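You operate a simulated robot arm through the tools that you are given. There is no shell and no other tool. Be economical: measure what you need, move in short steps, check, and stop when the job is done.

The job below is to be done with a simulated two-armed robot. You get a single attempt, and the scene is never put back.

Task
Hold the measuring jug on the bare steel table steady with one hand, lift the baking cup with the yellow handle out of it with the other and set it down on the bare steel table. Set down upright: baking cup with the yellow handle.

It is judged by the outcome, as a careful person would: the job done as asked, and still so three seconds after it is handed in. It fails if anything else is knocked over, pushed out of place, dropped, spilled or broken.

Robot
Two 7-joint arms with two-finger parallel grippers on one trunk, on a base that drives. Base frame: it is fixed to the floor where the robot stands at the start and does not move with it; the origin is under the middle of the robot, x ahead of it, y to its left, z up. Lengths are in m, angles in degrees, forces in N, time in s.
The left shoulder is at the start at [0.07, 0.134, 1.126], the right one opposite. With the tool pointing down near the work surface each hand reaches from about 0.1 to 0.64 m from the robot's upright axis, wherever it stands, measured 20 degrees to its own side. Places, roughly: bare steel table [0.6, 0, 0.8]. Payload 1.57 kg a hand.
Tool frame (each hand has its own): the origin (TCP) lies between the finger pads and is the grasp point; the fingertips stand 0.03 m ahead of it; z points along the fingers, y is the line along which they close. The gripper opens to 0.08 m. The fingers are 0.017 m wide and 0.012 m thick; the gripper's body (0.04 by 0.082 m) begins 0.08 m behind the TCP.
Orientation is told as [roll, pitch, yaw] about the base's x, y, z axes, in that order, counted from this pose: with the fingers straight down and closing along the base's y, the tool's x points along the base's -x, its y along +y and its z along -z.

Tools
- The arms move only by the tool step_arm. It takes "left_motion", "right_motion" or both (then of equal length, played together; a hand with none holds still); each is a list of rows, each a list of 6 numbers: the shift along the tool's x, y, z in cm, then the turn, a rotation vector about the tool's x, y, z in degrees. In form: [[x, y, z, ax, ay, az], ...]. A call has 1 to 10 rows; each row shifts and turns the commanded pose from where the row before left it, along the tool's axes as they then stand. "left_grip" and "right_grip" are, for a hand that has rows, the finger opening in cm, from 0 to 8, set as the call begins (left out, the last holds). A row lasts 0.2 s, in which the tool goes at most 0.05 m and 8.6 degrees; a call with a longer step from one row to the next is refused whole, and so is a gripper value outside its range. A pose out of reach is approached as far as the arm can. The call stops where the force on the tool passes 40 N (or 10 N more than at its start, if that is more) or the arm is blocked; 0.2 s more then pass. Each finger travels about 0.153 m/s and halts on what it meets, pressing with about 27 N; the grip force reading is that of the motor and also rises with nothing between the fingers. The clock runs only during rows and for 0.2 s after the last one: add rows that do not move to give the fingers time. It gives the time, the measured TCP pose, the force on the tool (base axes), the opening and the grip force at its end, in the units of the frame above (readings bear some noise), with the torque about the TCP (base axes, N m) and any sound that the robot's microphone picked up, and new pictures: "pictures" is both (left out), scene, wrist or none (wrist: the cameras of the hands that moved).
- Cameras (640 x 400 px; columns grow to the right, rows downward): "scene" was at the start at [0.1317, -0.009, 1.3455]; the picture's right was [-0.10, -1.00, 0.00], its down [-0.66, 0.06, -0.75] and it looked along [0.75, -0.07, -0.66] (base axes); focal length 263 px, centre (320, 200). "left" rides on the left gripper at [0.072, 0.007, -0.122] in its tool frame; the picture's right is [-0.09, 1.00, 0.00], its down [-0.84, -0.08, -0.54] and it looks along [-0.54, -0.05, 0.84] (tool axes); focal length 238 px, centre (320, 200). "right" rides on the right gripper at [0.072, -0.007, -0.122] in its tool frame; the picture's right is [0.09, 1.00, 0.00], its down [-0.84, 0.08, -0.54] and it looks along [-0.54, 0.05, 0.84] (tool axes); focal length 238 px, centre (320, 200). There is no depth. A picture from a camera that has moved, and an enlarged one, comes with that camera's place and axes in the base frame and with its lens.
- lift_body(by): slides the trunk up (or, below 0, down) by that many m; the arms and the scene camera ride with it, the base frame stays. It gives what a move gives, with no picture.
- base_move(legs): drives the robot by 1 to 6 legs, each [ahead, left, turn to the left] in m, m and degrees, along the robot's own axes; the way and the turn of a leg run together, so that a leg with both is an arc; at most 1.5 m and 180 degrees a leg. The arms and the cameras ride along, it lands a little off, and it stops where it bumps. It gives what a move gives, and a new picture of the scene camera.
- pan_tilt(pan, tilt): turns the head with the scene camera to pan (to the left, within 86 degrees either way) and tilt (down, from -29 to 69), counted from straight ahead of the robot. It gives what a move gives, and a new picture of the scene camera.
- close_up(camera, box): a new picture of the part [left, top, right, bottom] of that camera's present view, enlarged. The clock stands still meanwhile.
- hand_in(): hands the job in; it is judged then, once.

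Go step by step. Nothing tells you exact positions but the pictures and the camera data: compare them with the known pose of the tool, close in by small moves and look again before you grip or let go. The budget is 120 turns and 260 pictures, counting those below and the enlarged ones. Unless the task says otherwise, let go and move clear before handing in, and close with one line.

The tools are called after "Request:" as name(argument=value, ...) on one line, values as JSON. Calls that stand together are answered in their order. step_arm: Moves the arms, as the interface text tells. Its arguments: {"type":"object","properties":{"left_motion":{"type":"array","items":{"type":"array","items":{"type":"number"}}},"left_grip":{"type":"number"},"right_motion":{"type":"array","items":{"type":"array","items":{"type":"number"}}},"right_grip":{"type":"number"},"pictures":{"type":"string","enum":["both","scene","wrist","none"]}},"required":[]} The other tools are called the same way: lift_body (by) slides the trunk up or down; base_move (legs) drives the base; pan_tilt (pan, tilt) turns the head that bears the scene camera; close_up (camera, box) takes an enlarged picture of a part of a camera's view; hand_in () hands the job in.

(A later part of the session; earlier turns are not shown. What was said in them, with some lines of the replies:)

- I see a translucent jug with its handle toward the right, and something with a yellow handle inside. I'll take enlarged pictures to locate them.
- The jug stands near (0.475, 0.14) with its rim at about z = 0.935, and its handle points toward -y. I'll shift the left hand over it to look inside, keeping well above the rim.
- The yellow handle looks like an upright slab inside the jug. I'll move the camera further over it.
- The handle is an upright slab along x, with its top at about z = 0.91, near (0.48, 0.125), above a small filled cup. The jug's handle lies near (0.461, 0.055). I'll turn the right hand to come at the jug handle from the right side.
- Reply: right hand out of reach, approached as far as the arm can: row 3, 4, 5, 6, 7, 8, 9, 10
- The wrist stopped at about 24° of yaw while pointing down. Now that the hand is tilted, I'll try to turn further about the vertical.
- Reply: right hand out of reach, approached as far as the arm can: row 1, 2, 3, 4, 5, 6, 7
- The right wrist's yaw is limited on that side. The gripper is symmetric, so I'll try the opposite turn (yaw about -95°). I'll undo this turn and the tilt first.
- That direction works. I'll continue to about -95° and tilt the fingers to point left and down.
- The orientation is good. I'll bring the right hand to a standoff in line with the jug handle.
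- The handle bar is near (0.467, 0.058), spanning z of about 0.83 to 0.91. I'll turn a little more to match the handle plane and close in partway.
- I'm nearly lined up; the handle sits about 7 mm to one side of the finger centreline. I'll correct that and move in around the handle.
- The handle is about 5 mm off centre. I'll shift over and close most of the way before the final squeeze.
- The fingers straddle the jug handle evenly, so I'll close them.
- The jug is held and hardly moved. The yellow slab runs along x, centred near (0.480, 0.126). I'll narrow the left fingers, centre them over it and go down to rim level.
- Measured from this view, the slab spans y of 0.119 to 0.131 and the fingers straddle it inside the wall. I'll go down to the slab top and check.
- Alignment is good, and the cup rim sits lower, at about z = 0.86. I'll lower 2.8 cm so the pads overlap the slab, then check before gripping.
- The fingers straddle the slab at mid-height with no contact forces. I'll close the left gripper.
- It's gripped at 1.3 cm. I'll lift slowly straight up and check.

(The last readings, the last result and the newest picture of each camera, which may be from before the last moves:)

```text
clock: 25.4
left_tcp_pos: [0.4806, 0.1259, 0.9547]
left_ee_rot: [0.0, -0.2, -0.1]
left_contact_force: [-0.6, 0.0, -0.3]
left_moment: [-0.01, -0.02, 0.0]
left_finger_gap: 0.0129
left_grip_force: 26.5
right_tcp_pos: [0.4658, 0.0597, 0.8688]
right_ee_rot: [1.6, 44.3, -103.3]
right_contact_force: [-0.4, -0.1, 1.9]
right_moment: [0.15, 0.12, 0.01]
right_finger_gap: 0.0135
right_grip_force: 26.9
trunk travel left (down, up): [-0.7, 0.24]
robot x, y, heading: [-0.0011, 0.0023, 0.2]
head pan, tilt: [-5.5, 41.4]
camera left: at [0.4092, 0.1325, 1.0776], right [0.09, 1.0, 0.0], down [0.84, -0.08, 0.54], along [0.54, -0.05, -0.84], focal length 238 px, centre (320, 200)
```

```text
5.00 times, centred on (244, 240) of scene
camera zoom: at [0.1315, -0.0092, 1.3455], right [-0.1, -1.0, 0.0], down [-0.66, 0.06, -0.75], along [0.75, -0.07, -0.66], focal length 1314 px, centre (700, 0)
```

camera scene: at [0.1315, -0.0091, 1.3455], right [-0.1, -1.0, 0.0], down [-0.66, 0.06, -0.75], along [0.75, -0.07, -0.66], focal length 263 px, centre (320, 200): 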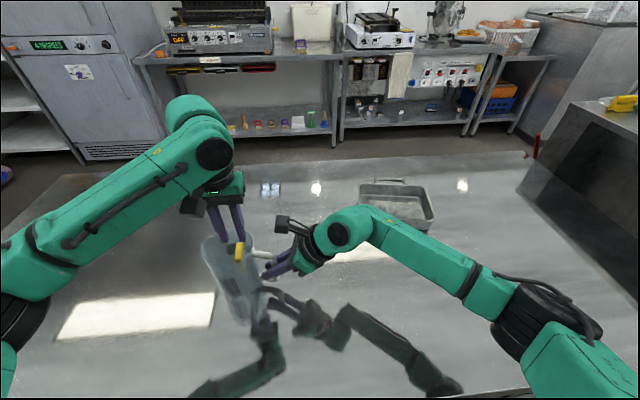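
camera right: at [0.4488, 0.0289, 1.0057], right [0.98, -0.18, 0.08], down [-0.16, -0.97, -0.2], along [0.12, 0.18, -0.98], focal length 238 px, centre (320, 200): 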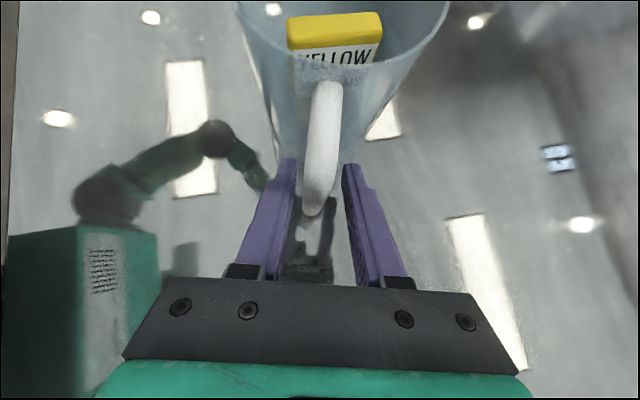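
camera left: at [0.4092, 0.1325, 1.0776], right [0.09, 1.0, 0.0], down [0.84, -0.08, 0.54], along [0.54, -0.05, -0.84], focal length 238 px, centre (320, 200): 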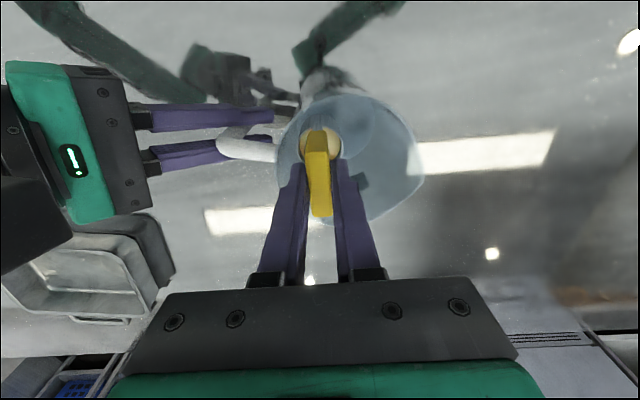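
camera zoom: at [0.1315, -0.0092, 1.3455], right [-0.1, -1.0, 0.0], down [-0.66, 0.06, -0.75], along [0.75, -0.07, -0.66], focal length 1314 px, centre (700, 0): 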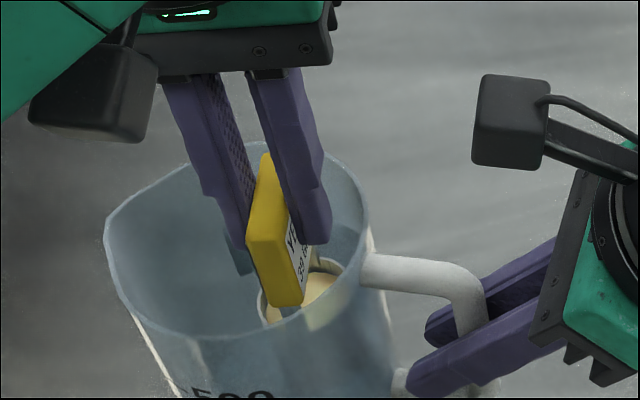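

The cup rises with the hand, upright, and the jug is steady. I'll keep lifting.

Request:
step_arm(left_motion=[[0, 0, -1.5, 0, 0, 0], [0, 0, -1.5, 0, 0, 0], [0, 0, -1.5, 0, 0, 0], [0, 0, -1.5, 0, 0, 0], [0, 0, -1.5, 0, 0, 0], [0, 0, -1.5, 0, 0, 0], [0, 0, -1.5, 0, 0, 0], [0, 0, -1.5, 0, 0, 0], [0, 0, -1.5, 0, 0, 0], [0, 0, 0, 0, 0, 0]], pictures="both")

```text
clock: 27.6
left_tcp_pos: [0.4845, 0.1263, 1.0876]
left_ee_rot: [0.0, 0.0, 0.0]
left_contact_force: [-0.3, -0.5, -0.7]
left_moment: [-0.01, 0.0, -0.02]
left_finger_gap: 0.0134
left_grip_force: 26.9
right_tcp_pos: [0.4653, 0.0592, 0.8688]
right_ee_rot: [1.6, 44.4, -103.3]
right_contact_force: [-0.2, -0.9, 1.8]
right_moment: [0.14, 0.11, 0.03]
right_finger_gap: 0.0134
right_grip_force: 26.8
trunk travel left (down, up): [-0.7, 0.24]
robot x, y, heading: [0.0007, -0.0009, -0.2]
head pan, tilt: [-5.5, 41.4]
camera scene: at [0.1316, -0.0092, 1.3455], right [-0.1, -1.0, 0.0], down [-0.66, 0.06, -0.75], along [0.75, -0.07, -0.66], focal length 263 px, centre (320, 200)
camera left: at [0.4122, 0.1333, 1.2106], right [0.09, 1.0, 0.0], down [0.84, -0.08, 0.54], along [0.54, -0.05, -0.84], focal length 238 px, centre (320, 200)
```

scene: 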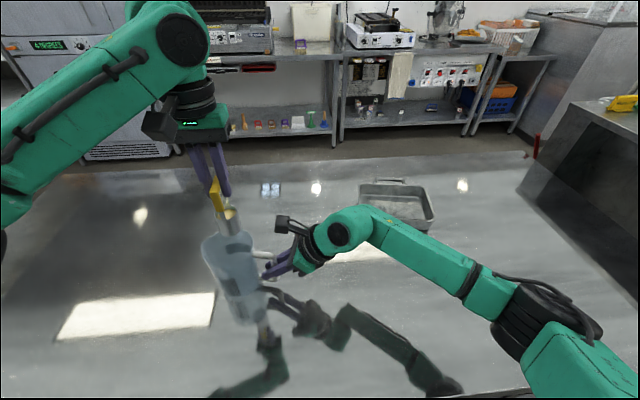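
left: 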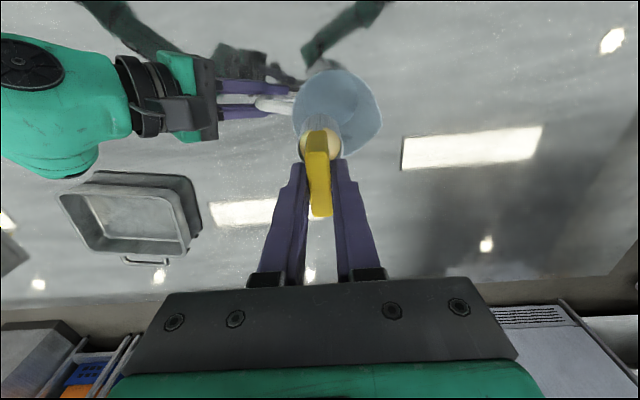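

Request:
step_arm(left_motion=[[0, 0, -1.5, 0, 0, 0], [0, 0, -1.5, 0, 0, 0], [0, 0, -1.5, 0, 0, 0], [0, 0, 0, 0, 0, 0]], pictures="none")

Request:
close_up(camera="scene", box=[160, 130, 320, 300])

Request:
close_up(camera="right", box=[220, 0, 460, 150])

```text
clock: 28.6
left_tcp_pos: [0.4823, 0.1274, 1.1363]
left_ee_rot: [0.0, 0.0, 0.1]
left_contact_force: [0.3, 0.6, -0.7]
left_moment: [0.02, -0.02, 0.03]
left_finger_gap: 0.013
left_grip_force: 27.2
right_tcp_pos: [0.465, 0.0591, 0.8677]
right_ee_rot: [1.7, 44.2, -103.2]
right_contact_force: [0.1, -0.8, 2.1]
right_moment: [0.11, 0.09, 0.07]
right_finger_gap: 0.0133
right_grip_force: 27.0
trunk travel left (down, up): [-0.7, 0.24]
robot x, y, heading: [0.0024, 0.004, 0.2]
head pan, tilt: [-5.5, 41.4]
```

```text
2.35 times, centred on (240, 215) of scene
camera zoom: at [0.1316, -0.0092, 1.3455], right [-0.1, -1.0, 0.0], down [-0.66, 0.06, -0.75], along [0.75, -0.07, -0.66], focal length 619 px, centre (508, 165)
```

zoom: 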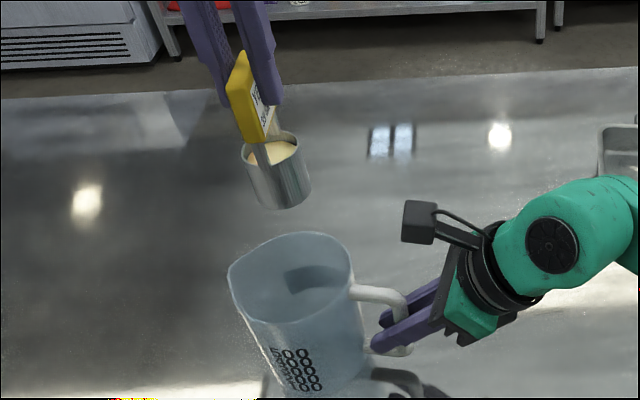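

```text
2.67 times, centred on (340, 75) of right
camera zoom: at [0.4488, 0.0287, 1.0059], right [0.98, -0.18, 0.08], down [-0.16, -0.97, -0.2], along [0.12, 0.18, -0.98], focal length 636 px, centre (267, 533)
```

zoom: 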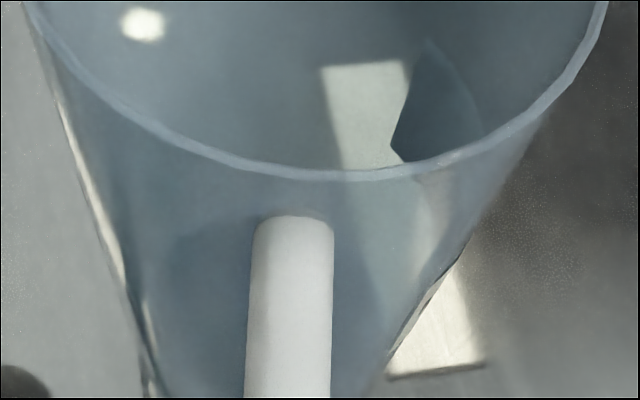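

The cup is clear of the jug, upright and still full. I'll carry it gently about 17 cm to the left, over empty table.

Request:
step_arm(left_motion=[[0, 1, 0, 0, 0, 0], [0, 2, 0, 0, 0, 0], [0, 2, 0, 0, 0, 0], [0, 2, 0, 0, 0, 0], [0, 2, 0, 0, 0, 0], [0, 2, 0, 0, 0, 0], [0, 2, 0, 0, 0, 0], [0, 2, 0, 0, 0, 0], [0, 1, 0, 0, 0, 0], [0, 0, 0, 0, 0, 0]], pictures="none")

Request:
step_arm(left_motion=[[0, 0, 1, 0, 0, 0], [0, 0, 2, 0, 0, 0], [0, 0, 2, 0, 0, 0], [0, 0, 2, 0, 0, 0], [0, 0, 2, 0, 0, 0], [0, 0, 2, 0, 0, 0], [0, 0, 2, 0, 0, 0], [0, 0, 2, 0, 0, 0], [0, 0, 1, 0, 0, 0], [0, 0, 0, 0, 0, 0]], pictures="both")

Request:
close_up(camera="scene", box=[90, 170, 250, 300])

```text
clock: 30.8
left_tcp_pos: [0.4824, 0.2857, 1.136]
left_ee_rot: [0.1, 0.0, -0.1]
left_contact_force: [-0.3, -0.9, -0.7]
left_moment: [-0.01, -0.02, 0.01]
left_finger_gap: 0.0131
left_grip_force: 27.0
right_tcp_pos: [0.4654, 0.06, 0.8685]
right_ee_rot: [1.5, 44.3, -103.2]
right_contact_force: [0.9, -0.2, 1.9]
right_moment: [0.13, 0.11, 0.01]
right_finger_gap: 0.0134
right_grip_force: 27.5
trunk travel left (down, up): [-0.7, 0.24]
robot x, y, heading: [0.0005, 0.0001, 0.2]
head pan, tilt: [-5.5, 41.4]
```

```text
clock: 33.0
left_tcp_pos: [0.4824, 0.2856, 0.9734]
left_ee_rot: [0.0, 0.0, 0.0]
left_contact_force: [-0.6, -0.1, -1.1]
left_moment: [-0.01, 0.01, 0.02]
left_finger_gap: 0.0131
left_grip_force: 27.1
right_tcp_pos: [0.4654, 0.06, 0.8687]
right_ee_rot: [1.6, 44.2, -103.1]
right_contact_force: [-0.2, -0.1, 2.6]
right_moment: [0.11, 0.05, -0.02]
right_finger_gap: 0.0132
right_grip_force: 27.4
trunk travel left (down, up): [-0.7, 0.24]
robot x, y, heading: [-0.0011, 0.0028, 0.3]
head pan, tilt: [-5.5, 41.4]
camera scene: at [0.1317, -0.009, 1.3455], right [-0.1, -1.0, 0.0], down [-0.66, 0.06, -0.75], along [0.75, -0.07, -0.66], focal length 263 px, centre (320, 200)
camera left: at [0.4104, 0.2925, 1.0975], right [0.09, 1.0, 0.0], down [0.84, -0.08, 0.54], along [0.54, -0.05, -0.84], focal length 238 px, centre (320, 200)
```

scene: 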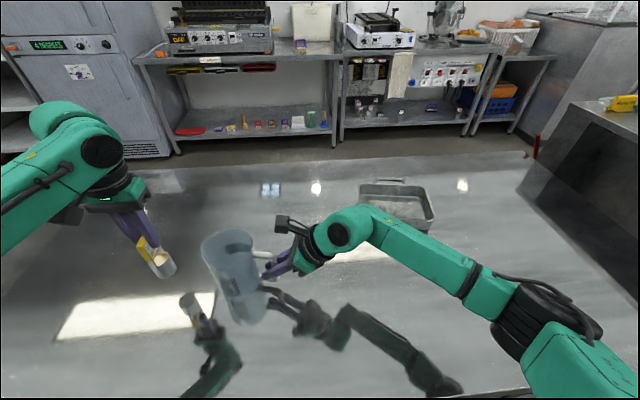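
left: 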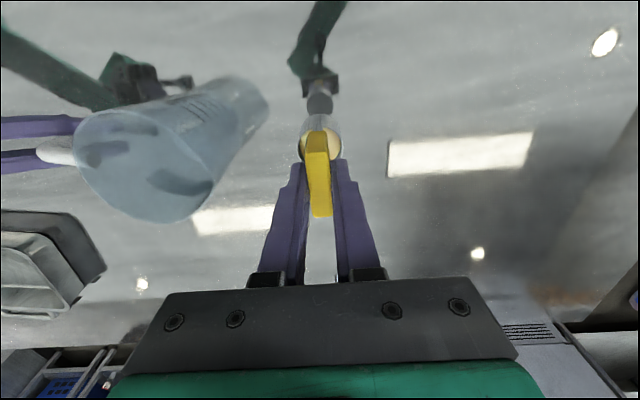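

```text
3.08 times, centred on (170, 235) of scene
camera zoom: at [0.1317, -0.009, 1.3455], right [-0.1, -1.0, 0.0], down [-0.66, 0.06, -0.75], along [0.75, -0.07, -0.66], focal length 809 px, centre (782, 92)
```

zoom: 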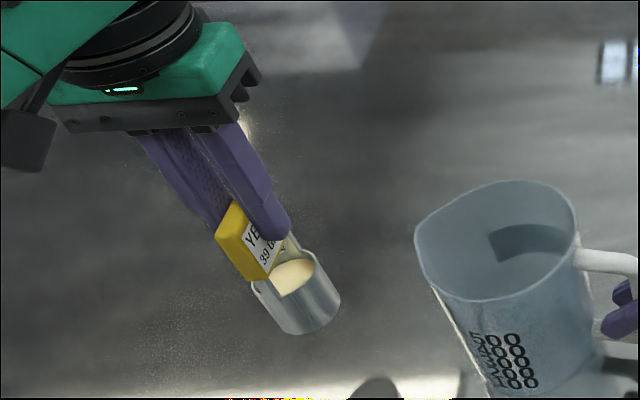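

The cup is steady over clear table, its bottom about 5 cm up. I'll lower it most of the way.

Request:
step_arm(left_motion=[[0, 0, 1, 0, 0, 0], [0, 0, 1.2, 0, 0, 0], [0, 0, 1.2, 0, 0, 0], [0, 0, 0.8, 0, 0, 0], [0, 0, 0.4, 0, 0, 0], [0, 0, 0, 0, 0, 0]], pictures="none")

Request:
close_up(camera="scene", box=[90, 190, 250, 320])

```text
clock: 34.4
left_tcp_pos: [0.4833, 0.2854, 0.9275]
left_ee_rot: [0.0, 0.0, 0.0]
left_contact_force: [0.4, -0.9, -0.6]
left_moment: [-0.01, 0.01, -0.01]
left_finger_gap: 0.0131
left_grip_force: 26.8
right_tcp_pos: [0.4646, 0.0591, 0.8684]
right_ee_rot: [1.7, 44.3, -103.3]
right_contact_force: [-0.4, -0.1, 1.2]
right_moment: [0.07, 0.05, 0.0]
right_finger_gap: 0.0134
right_grip_force: 27.0
trunk travel left (down, up): [-0.7, 0.24]
robot x, y, heading: [-0.002, 0.0028, 0.0]
head pan, tilt: [-5.5, 41.4]
```

```text
3.08 times, centred on (170, 255) of scene
camera zoom: at [0.1317, -0.0089, 1.3455], right [-0.1, -1.0, 0.0], down [-0.66, 0.06, -0.75], along [0.75, -0.07, -0.66], focal length 809 px, centre (782, 31)
```

zoom: 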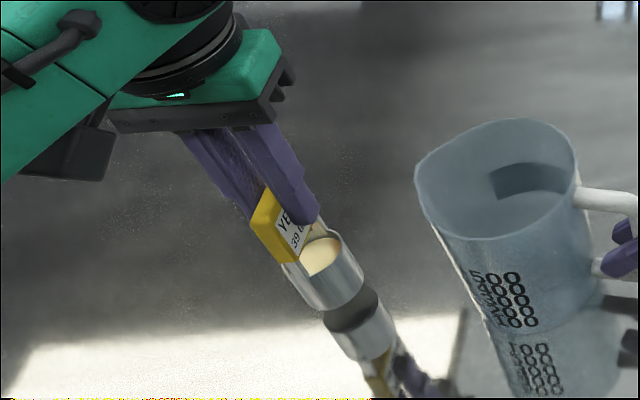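

Request:
step_arm(left_motion=[[0, 0, 0.3, 0, 0, 0], [0, 0, 0.3, 0, 0, 0], [0, 0, 0.2, 0, 0, 0], [0, 0, 0, 0, 0, 0]], pictures="none")

Request:
close_up(camera="scene", box=[140, 230, 220, 290])

```text
clock: 35.4
left_tcp_pos: [0.4816, 0.2859, 0.9216]
left_ee_rot: [-0.1, 0.1, 0.1]
left_contact_force: [0.2, -0.2, -1.3]
left_moment: [0.01, 0.02, -0.01]
left_finger_gap: 0.0133
left_grip_force: 27.2
right_tcp_pos: [0.4653, 0.0597, 0.8684]
right_ee_rot: [1.6, 44.3, -103.2]
right_contact_force: [0.5, -0.9, 0.3]
right_moment: [0.1, 0.09, 0.0]
right_finger_gap: 0.0134
right_grip_force: 26.8
trunk travel left (down, up): [-0.7, 0.24]
robot x, y, heading: [0.0008, -0.005, 0.1]
head pan, tilt: [-5.5, 41.4]
```

```text
6.67 times, centred on (180, 260) of scene
camera zoom: at [0.1317, -0.0089, 1.3455], right [-0.1, -1.0, 0.0], down [-0.66, 0.06, -0.75], along [0.75, -0.07, -0.66], focal length 1753 px, centre (1253, -200)
```

zoom: 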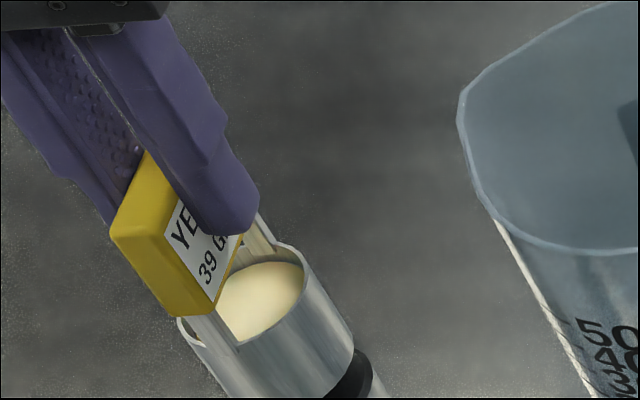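

Request:
step_arm(left_motion=[[0, 0, 0.2, 0, 0, 0], [0, 0, 0.2, 0, 0, 0], [0, 0, 0, 0, 0, 0]], pictures="none")

Request:
close_up(camera="scene", box=[150, 250, 230, 310])

```text
clock: 36.2
left_tcp_pos: [0.4822, 0.2847, 0.9165]
left_ee_rot: [-0.1, 0.0, 0.0]
left_contact_force: [-0.6, 0.1, -0.9]
left_moment: [0.07, -0.01, -0.01]
left_finger_gap: 0.0133
left_grip_force: 26.7
right_tcp_pos: [0.4659, 0.0585, 0.8677]
right_ee_rot: [1.6, 44.2, -103.2]
right_contact_force: [0.3, 0.6, 1.6]
right_moment: [0.07, 0.06, 0.0]
right_finger_gap: 0.0133
right_grip_force: 26.7
trunk travel left (down, up): [-0.7, 0.24]
robot x, y, heading: [0.0014, -0.0025, -0.2]
head pan, tilt: [-5.5, 41.4]
```

```text
6.67 times, centred on (190, 280) of scene
camera zoom: at [0.1317, -0.0089, 1.3455], right [-0.1, -1.0, 0.0], down [-0.66, 0.06, -0.75], along [0.75, -0.07, -0.66], focal length 1753 px, centre (1187, -333)
```

zoom: 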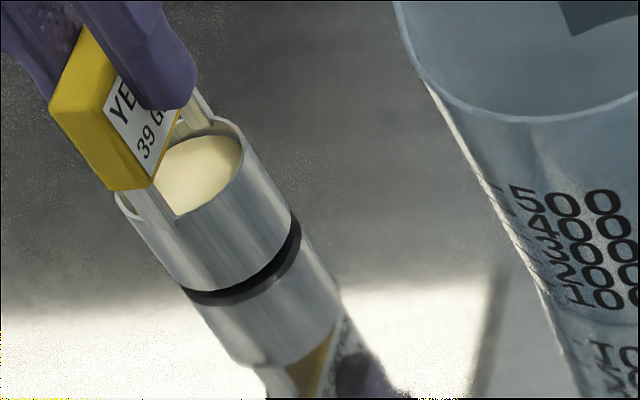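

A thin gap is still visible between the cup and its reflection, so I'll lower a bit more.

Request:
step_arm(left_motion=[[0, 0, 0.15, 0, 0, 0], [0, 0, 0.15, 0, 0, 0], [0, 0, 0, 0, 0, 0]], pictures="none")

Request:
close_up(camera="scene", box=[150, 250, 230, 310])

```text
clock: 37.0
left_tcp_pos: [0.4813, 0.2849, 0.915]
left_ee_rot: [0.1, 0.0, 0.0]
left_contact_force: [0.6, -0.7, -1.4]
left_moment: [0.02, -0.01, 0.0]
left_finger_gap: 0.0133
left_grip_force: 26.8
right_tcp_pos: [0.4656, 0.06, 0.8689]
right_ee_rot: [1.6, 44.3, -103.2]
right_contact_force: [-0.3, 0.2, 1.4]
right_moment: [0.08, 0.04, 0.02]
right_finger_gap: 0.0136
right_grip_force: 26.9
trunk travel left (down, up): [-0.7, 0.24]
robot x, y, heading: [-0.0031, 0.0025, 0.1]
head pan, tilt: [-5.5, 41.4]
```

```text
6.67 times, centred on (190, 280) of scene
camera zoom: at [0.1318, -0.0089, 1.3455], right [-0.1, -1.0, 0.0], down [-0.66, 0.06, -0.75], along [0.75, -0.07, -0.66], focal length 1753 px, centre (1187, -333)
```

zoom: 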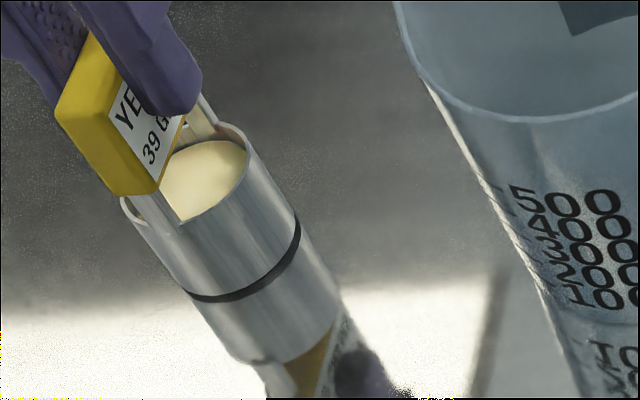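

Request:
step_arm(left_motion=[[0, 0, 0.1, 0, 0, 0], [0, 0, 0.1, 0, 0, 0], [0, 0, 0.1, 0, 0, 0], [0, 0, 0, 0, 0, 0]], pictures="none")

Request:
close_up(camera="scene", box=[150, 250, 230, 310])

```text
clock: 38.0
left_tcp_pos: [0.48, 0.2854, 0.9129]
left_ee_rot: [0.0, -0.1, 0.1]
left_contact_force: [3.6, 1.6, 14.7]
left_moment: [0.23, -0.04, -0.04]
left_finger_gap: 0.0134
left_grip_force: 27.2
right_tcp_pos: [0.465, 0.0587, 0.8684]
right_ee_rot: [1.6, 44.4, -103.2]
right_contact_force: [0.0, 0.3, -0.1]
right_moment: [-0.06, -0.02, 0.0]
right_finger_gap: 0.0133
right_grip_force: 27.8
trunk travel left (down, up): [-0.7, 0.24]
robot x, y, heading: [-0.0023, 0.0015, 0.0]
head pan, tilt: [-5.5, 41.4]
```

```text
6.67 times, centred on (190, 280) of scene
camera zoom: at [0.1301, -0.0099, 1.3458], right [-0.1, -1.0, 0.0], down [-0.66, 0.06, -0.75], along [0.75, -0.07, -0.66], focal length 1753 px, centre (1187, -333)
```

zoom: 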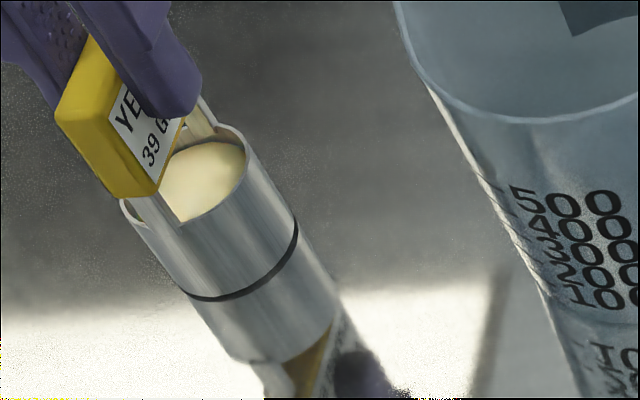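

The cup is on the table (about 15 N). I'll ease off 1 mm and open just enough to release it.

Request:
step_arm(left_motion=[[0, 0, -0.12, 0, 0, 0], [0, 0, 0, 0, 0, 0]], pictures="none")

Request:
step_arm(left_motion=[[0, 0, 0, 0, 0, 0], [0, 0, 0, 0, 0, 0]], left_grip=3, pictures="wrist")

Request:
close_up(camera="scene", box=[140, 230, 240, 310])

```text
clock: 38.6
left_tcp_pos: [0.481, 0.2857, 0.9135]
left_ee_rot: [0.0, -0.2, 0.1]
left_contact_force: [5.6, 1.7, 16.9]
left_moment: [0.24, -0.24, -0.04]
left_finger_gap: 0.0133
left_grip_force: 26.9
right_tcp_pos: [0.465, 0.0592, 0.869]
right_ee_rot: [1.6, 44.5, -103.2]
right_contact_force: [0.7, -0.6, -0.9]
right_moment: [-0.07, 0.01, 0.0]
right_finger_gap: 0.0135
right_grip_force: 27.2
trunk travel left (down, up): [-0.7, 0.24]
robot x, y, heading: [-0.0006, -0.0003, -0.3]
head pan, tilt: [-5.5, 41.4]
```

```text
clock: 39.2
left_tcp_pos: [0.4814, 0.2858, 0.9112]
left_ee_rot: [0.0, 0.1, -0.1]
left_contact_force: [0.4, 0.4, -0.1]
left_moment: [-0.02, -0.02, 0.0]
left_finger_gap: 0.03
left_grip_force: 0.0
right_tcp_pos: [0.4652, 0.0598, 0.8683]
right_ee_rot: [1.6, 44.2, -103.2]
right_contact_force: [0.0, -1.2, 1.0]
right_moment: [0.05, 0.08, 0.01]
right_finger_gap: 0.0133
right_grip_force: 27.3
trunk travel left (down, up): [-0.7, 0.24]
robot x, y, heading: [0.0021, -0.0005, -0.1]
head pan, tilt: [-5.5, 41.4]
camera left: at [0.4091, 0.2925, 1.0343], right [0.09, 1.0, 0.0], down [0.84, -0.08, 0.54], along [0.54, -0.05, -0.84], focal length 238 px, centre (320, 200)
```

left: 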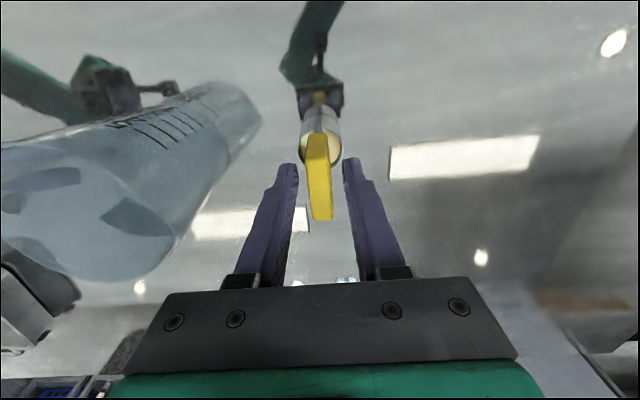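

```text
5.00 times, centred on (190, 270) of scene
camera zoom: at [0.1316, -0.0091, 1.3454], right [-0.1, -1.0, 0.0], down [-0.66, 0.06, -0.75], along [0.75, -0.07, -0.66], focal length 1314 px, centre (970, -150)
```

zoom: 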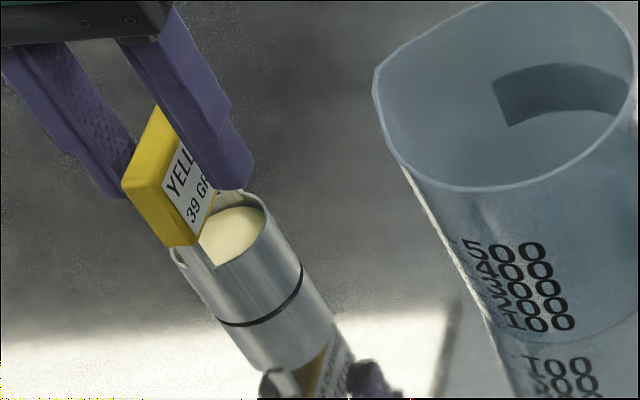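

The cup stands on its own and upright. I'll raise the left hand clear, then open the right fingers to release the jug.

Request:
step_arm(left_motion=[[0, 0, -1, 0, 0, 0], [0, 0, -2, 0, 0, 0], [0, 0, -2, 0, 0, 0], [0, 0, -3, 0, 0, 0], [0, 0, -3, 0, 0, 0], [0, 0, -3, 0, 0, 0], [0, 0, 0, 0, 0, 0]], pictures="none")

Request:
step_arm(right_motion=[[0, 0, 0, 0, 0, 0], [0, 0, 0, 0, 0, 0]], right_grip=4, pictures="both")

```text
clock: 40.8
left_tcp_pos: [0.4827, 0.2869, 1.0521]
left_ee_rot: [0.0, 0.0, 0.1]
left_contact_force: [0.6, -0.4, -0.3]
left_moment: [0.03, 0.0, 0.0]
left_finger_gap: 0.0299
left_grip_force: 0.1
right_tcp_pos: [0.4662, 0.0596, 0.8691]
right_ee_rot: [1.6, 44.3, -103.3]
right_contact_force: [-0.8, -1.4, 1.0]
right_moment: [0.05, 0.06, 0.03]
right_finger_gap: 0.0131
right_grip_force: 26.5
trunk travel left (down, up): [-0.7, 0.24]
robot x, y, heading: [0.0017, 0.0028, -0.0]
head pan, tilt: [-5.5, 41.4]
```

```text
clock: 41.4
left_tcp_pos: [0.4823, 0.2852, 1.0515]
left_ee_rot: [0.0, 0.0, 0.0]
left_contact_force: [-1.0, 0.1, 0.6]
left_moment: [-0.02, 0.0, 0.0]
left_finger_gap: 0.03
left_grip_force: 0.1
right_tcp_pos: [0.4652, 0.0602, 0.8693]
right_ee_rot: [1.6, 44.3, -103.2]
right_contact_force: [0.7, -0.1, 0.6]
right_moment: [-0.03, -0.01, -0.01]
right_finger_gap: 0.0402
right_grip_force: 0.1
trunk travel left (down, up): [-0.7, 0.24]
robot x, y, heading: [-0.0012, -0.0003, 0.1]
head pan, tilt: [-5.5, 41.4]
camera scene: at [0.1317, -0.009, 1.3455], right [-0.1, -1.0, 0.0], down [-0.66, 0.06, -0.75], along [0.75, -0.07, -0.66], focal length 263 px, centre (320, 200)
camera right: at [0.4488, 0.0289, 1.0058], right [0.98, -0.18, 0.08], down [-0.16, -0.97, -0.2], along [0.12, 0.18, -0.98], focal length 238 px, centre (320, 200)
```

scene: 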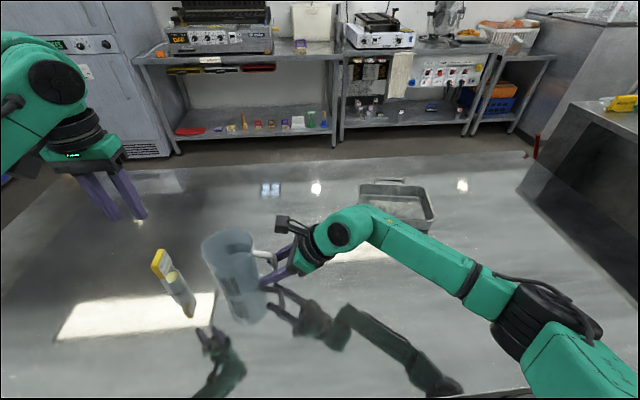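
right: 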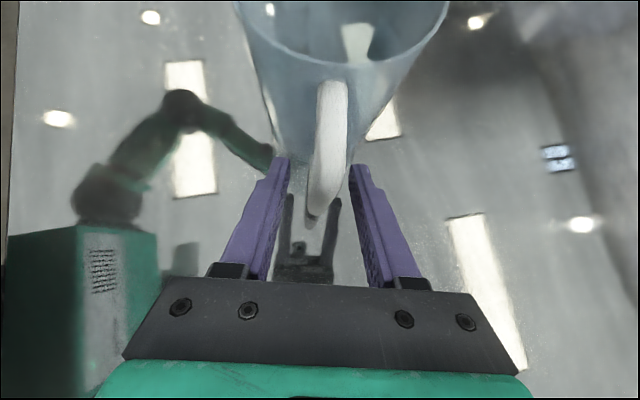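

Both objects are free and standing. I'll back the right hand straight out along its fingers.

Request:
step_arm(right_motion=[[0, 0, -1, 0, 0, 0], [0, 0, -2, 0, 0, 0], [0, 0, -3, 0, 0, 0], [0, 0, -3, 0, 0, 0], [0, 0, -3, 0, 0, 0], [0, 0, -3, 0, 0, 0], [0, 0, 0, 0, 0, 0]], pictures="scene")

Request:
close_up(camera="scene", box=[120, 210, 300, 330])

```text
clock: 43.0
left_tcp_pos: [0.4819, 0.2865, 1.0509]
left_ee_rot: [0.0, 0.0, 0.0]
left_contact_force: [-0.3, -0.2, -0.7]
left_moment: [-0.04, 0.03, 0.0]
left_finger_gap: 0.0302
left_grip_force: 0.1
right_tcp_pos: [0.4353, -0.0435, 0.9777]
right_ee_rot: [1.5, 44.3, -103.1]
right_contact_force: [0.6, 0.0, -0.1]
right_moment: [-0.02, -0.01, 0.03]
right_finger_gap: 0.0401
right_grip_force: 0.0
trunk travel left (down, up): [-0.7, 0.24]
robot x, y, heading: [0.0008, -0.0003, 0.3]
head pan, tilt: [-5.5, 41.4]
camera scene: at [0.1321, -0.0086, 1.3454], right [-0.1, -1.0, 0.0], down [-0.66, 0.06, -0.75], along [0.75, -0.07, -0.66], focal length 263 px, centre (320, 200)
```

scene: 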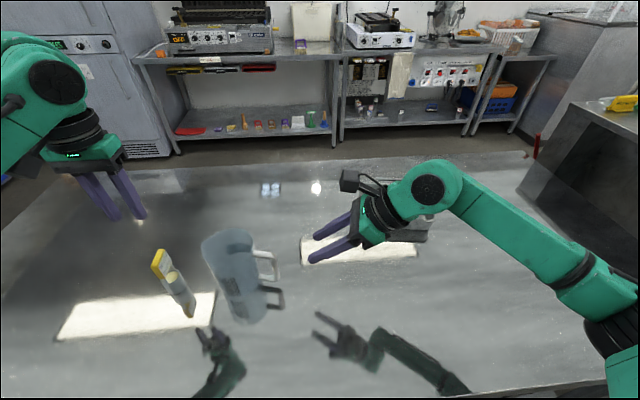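

```text
3.33 times, centred on (210, 270) of scene
camera zoom: at [0.1321, -0.0086, 1.3454], right [-0.1, -1.0, 0.0], down [-0.66, 0.06, -0.75], along [0.75, -0.07, -0.66], focal length 876 px, centre (687, -33)
```

zoom: 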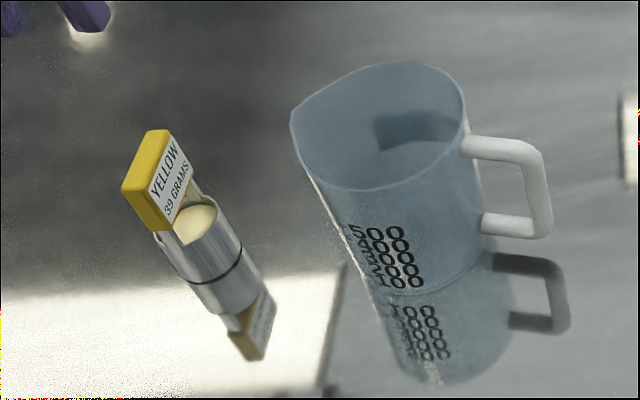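

The cup stands upright on the table, the jug is where it was and both hands are clear, so I'm handing in.

Request:
hand_in()

```text
The job is handed in.
```

I held the measuring jug by its handle with the right hand and lifted the yellow-handled baking cup out with the left. The cup now stands upright on the steel table with its contents still in it, and the jug hardly moved.
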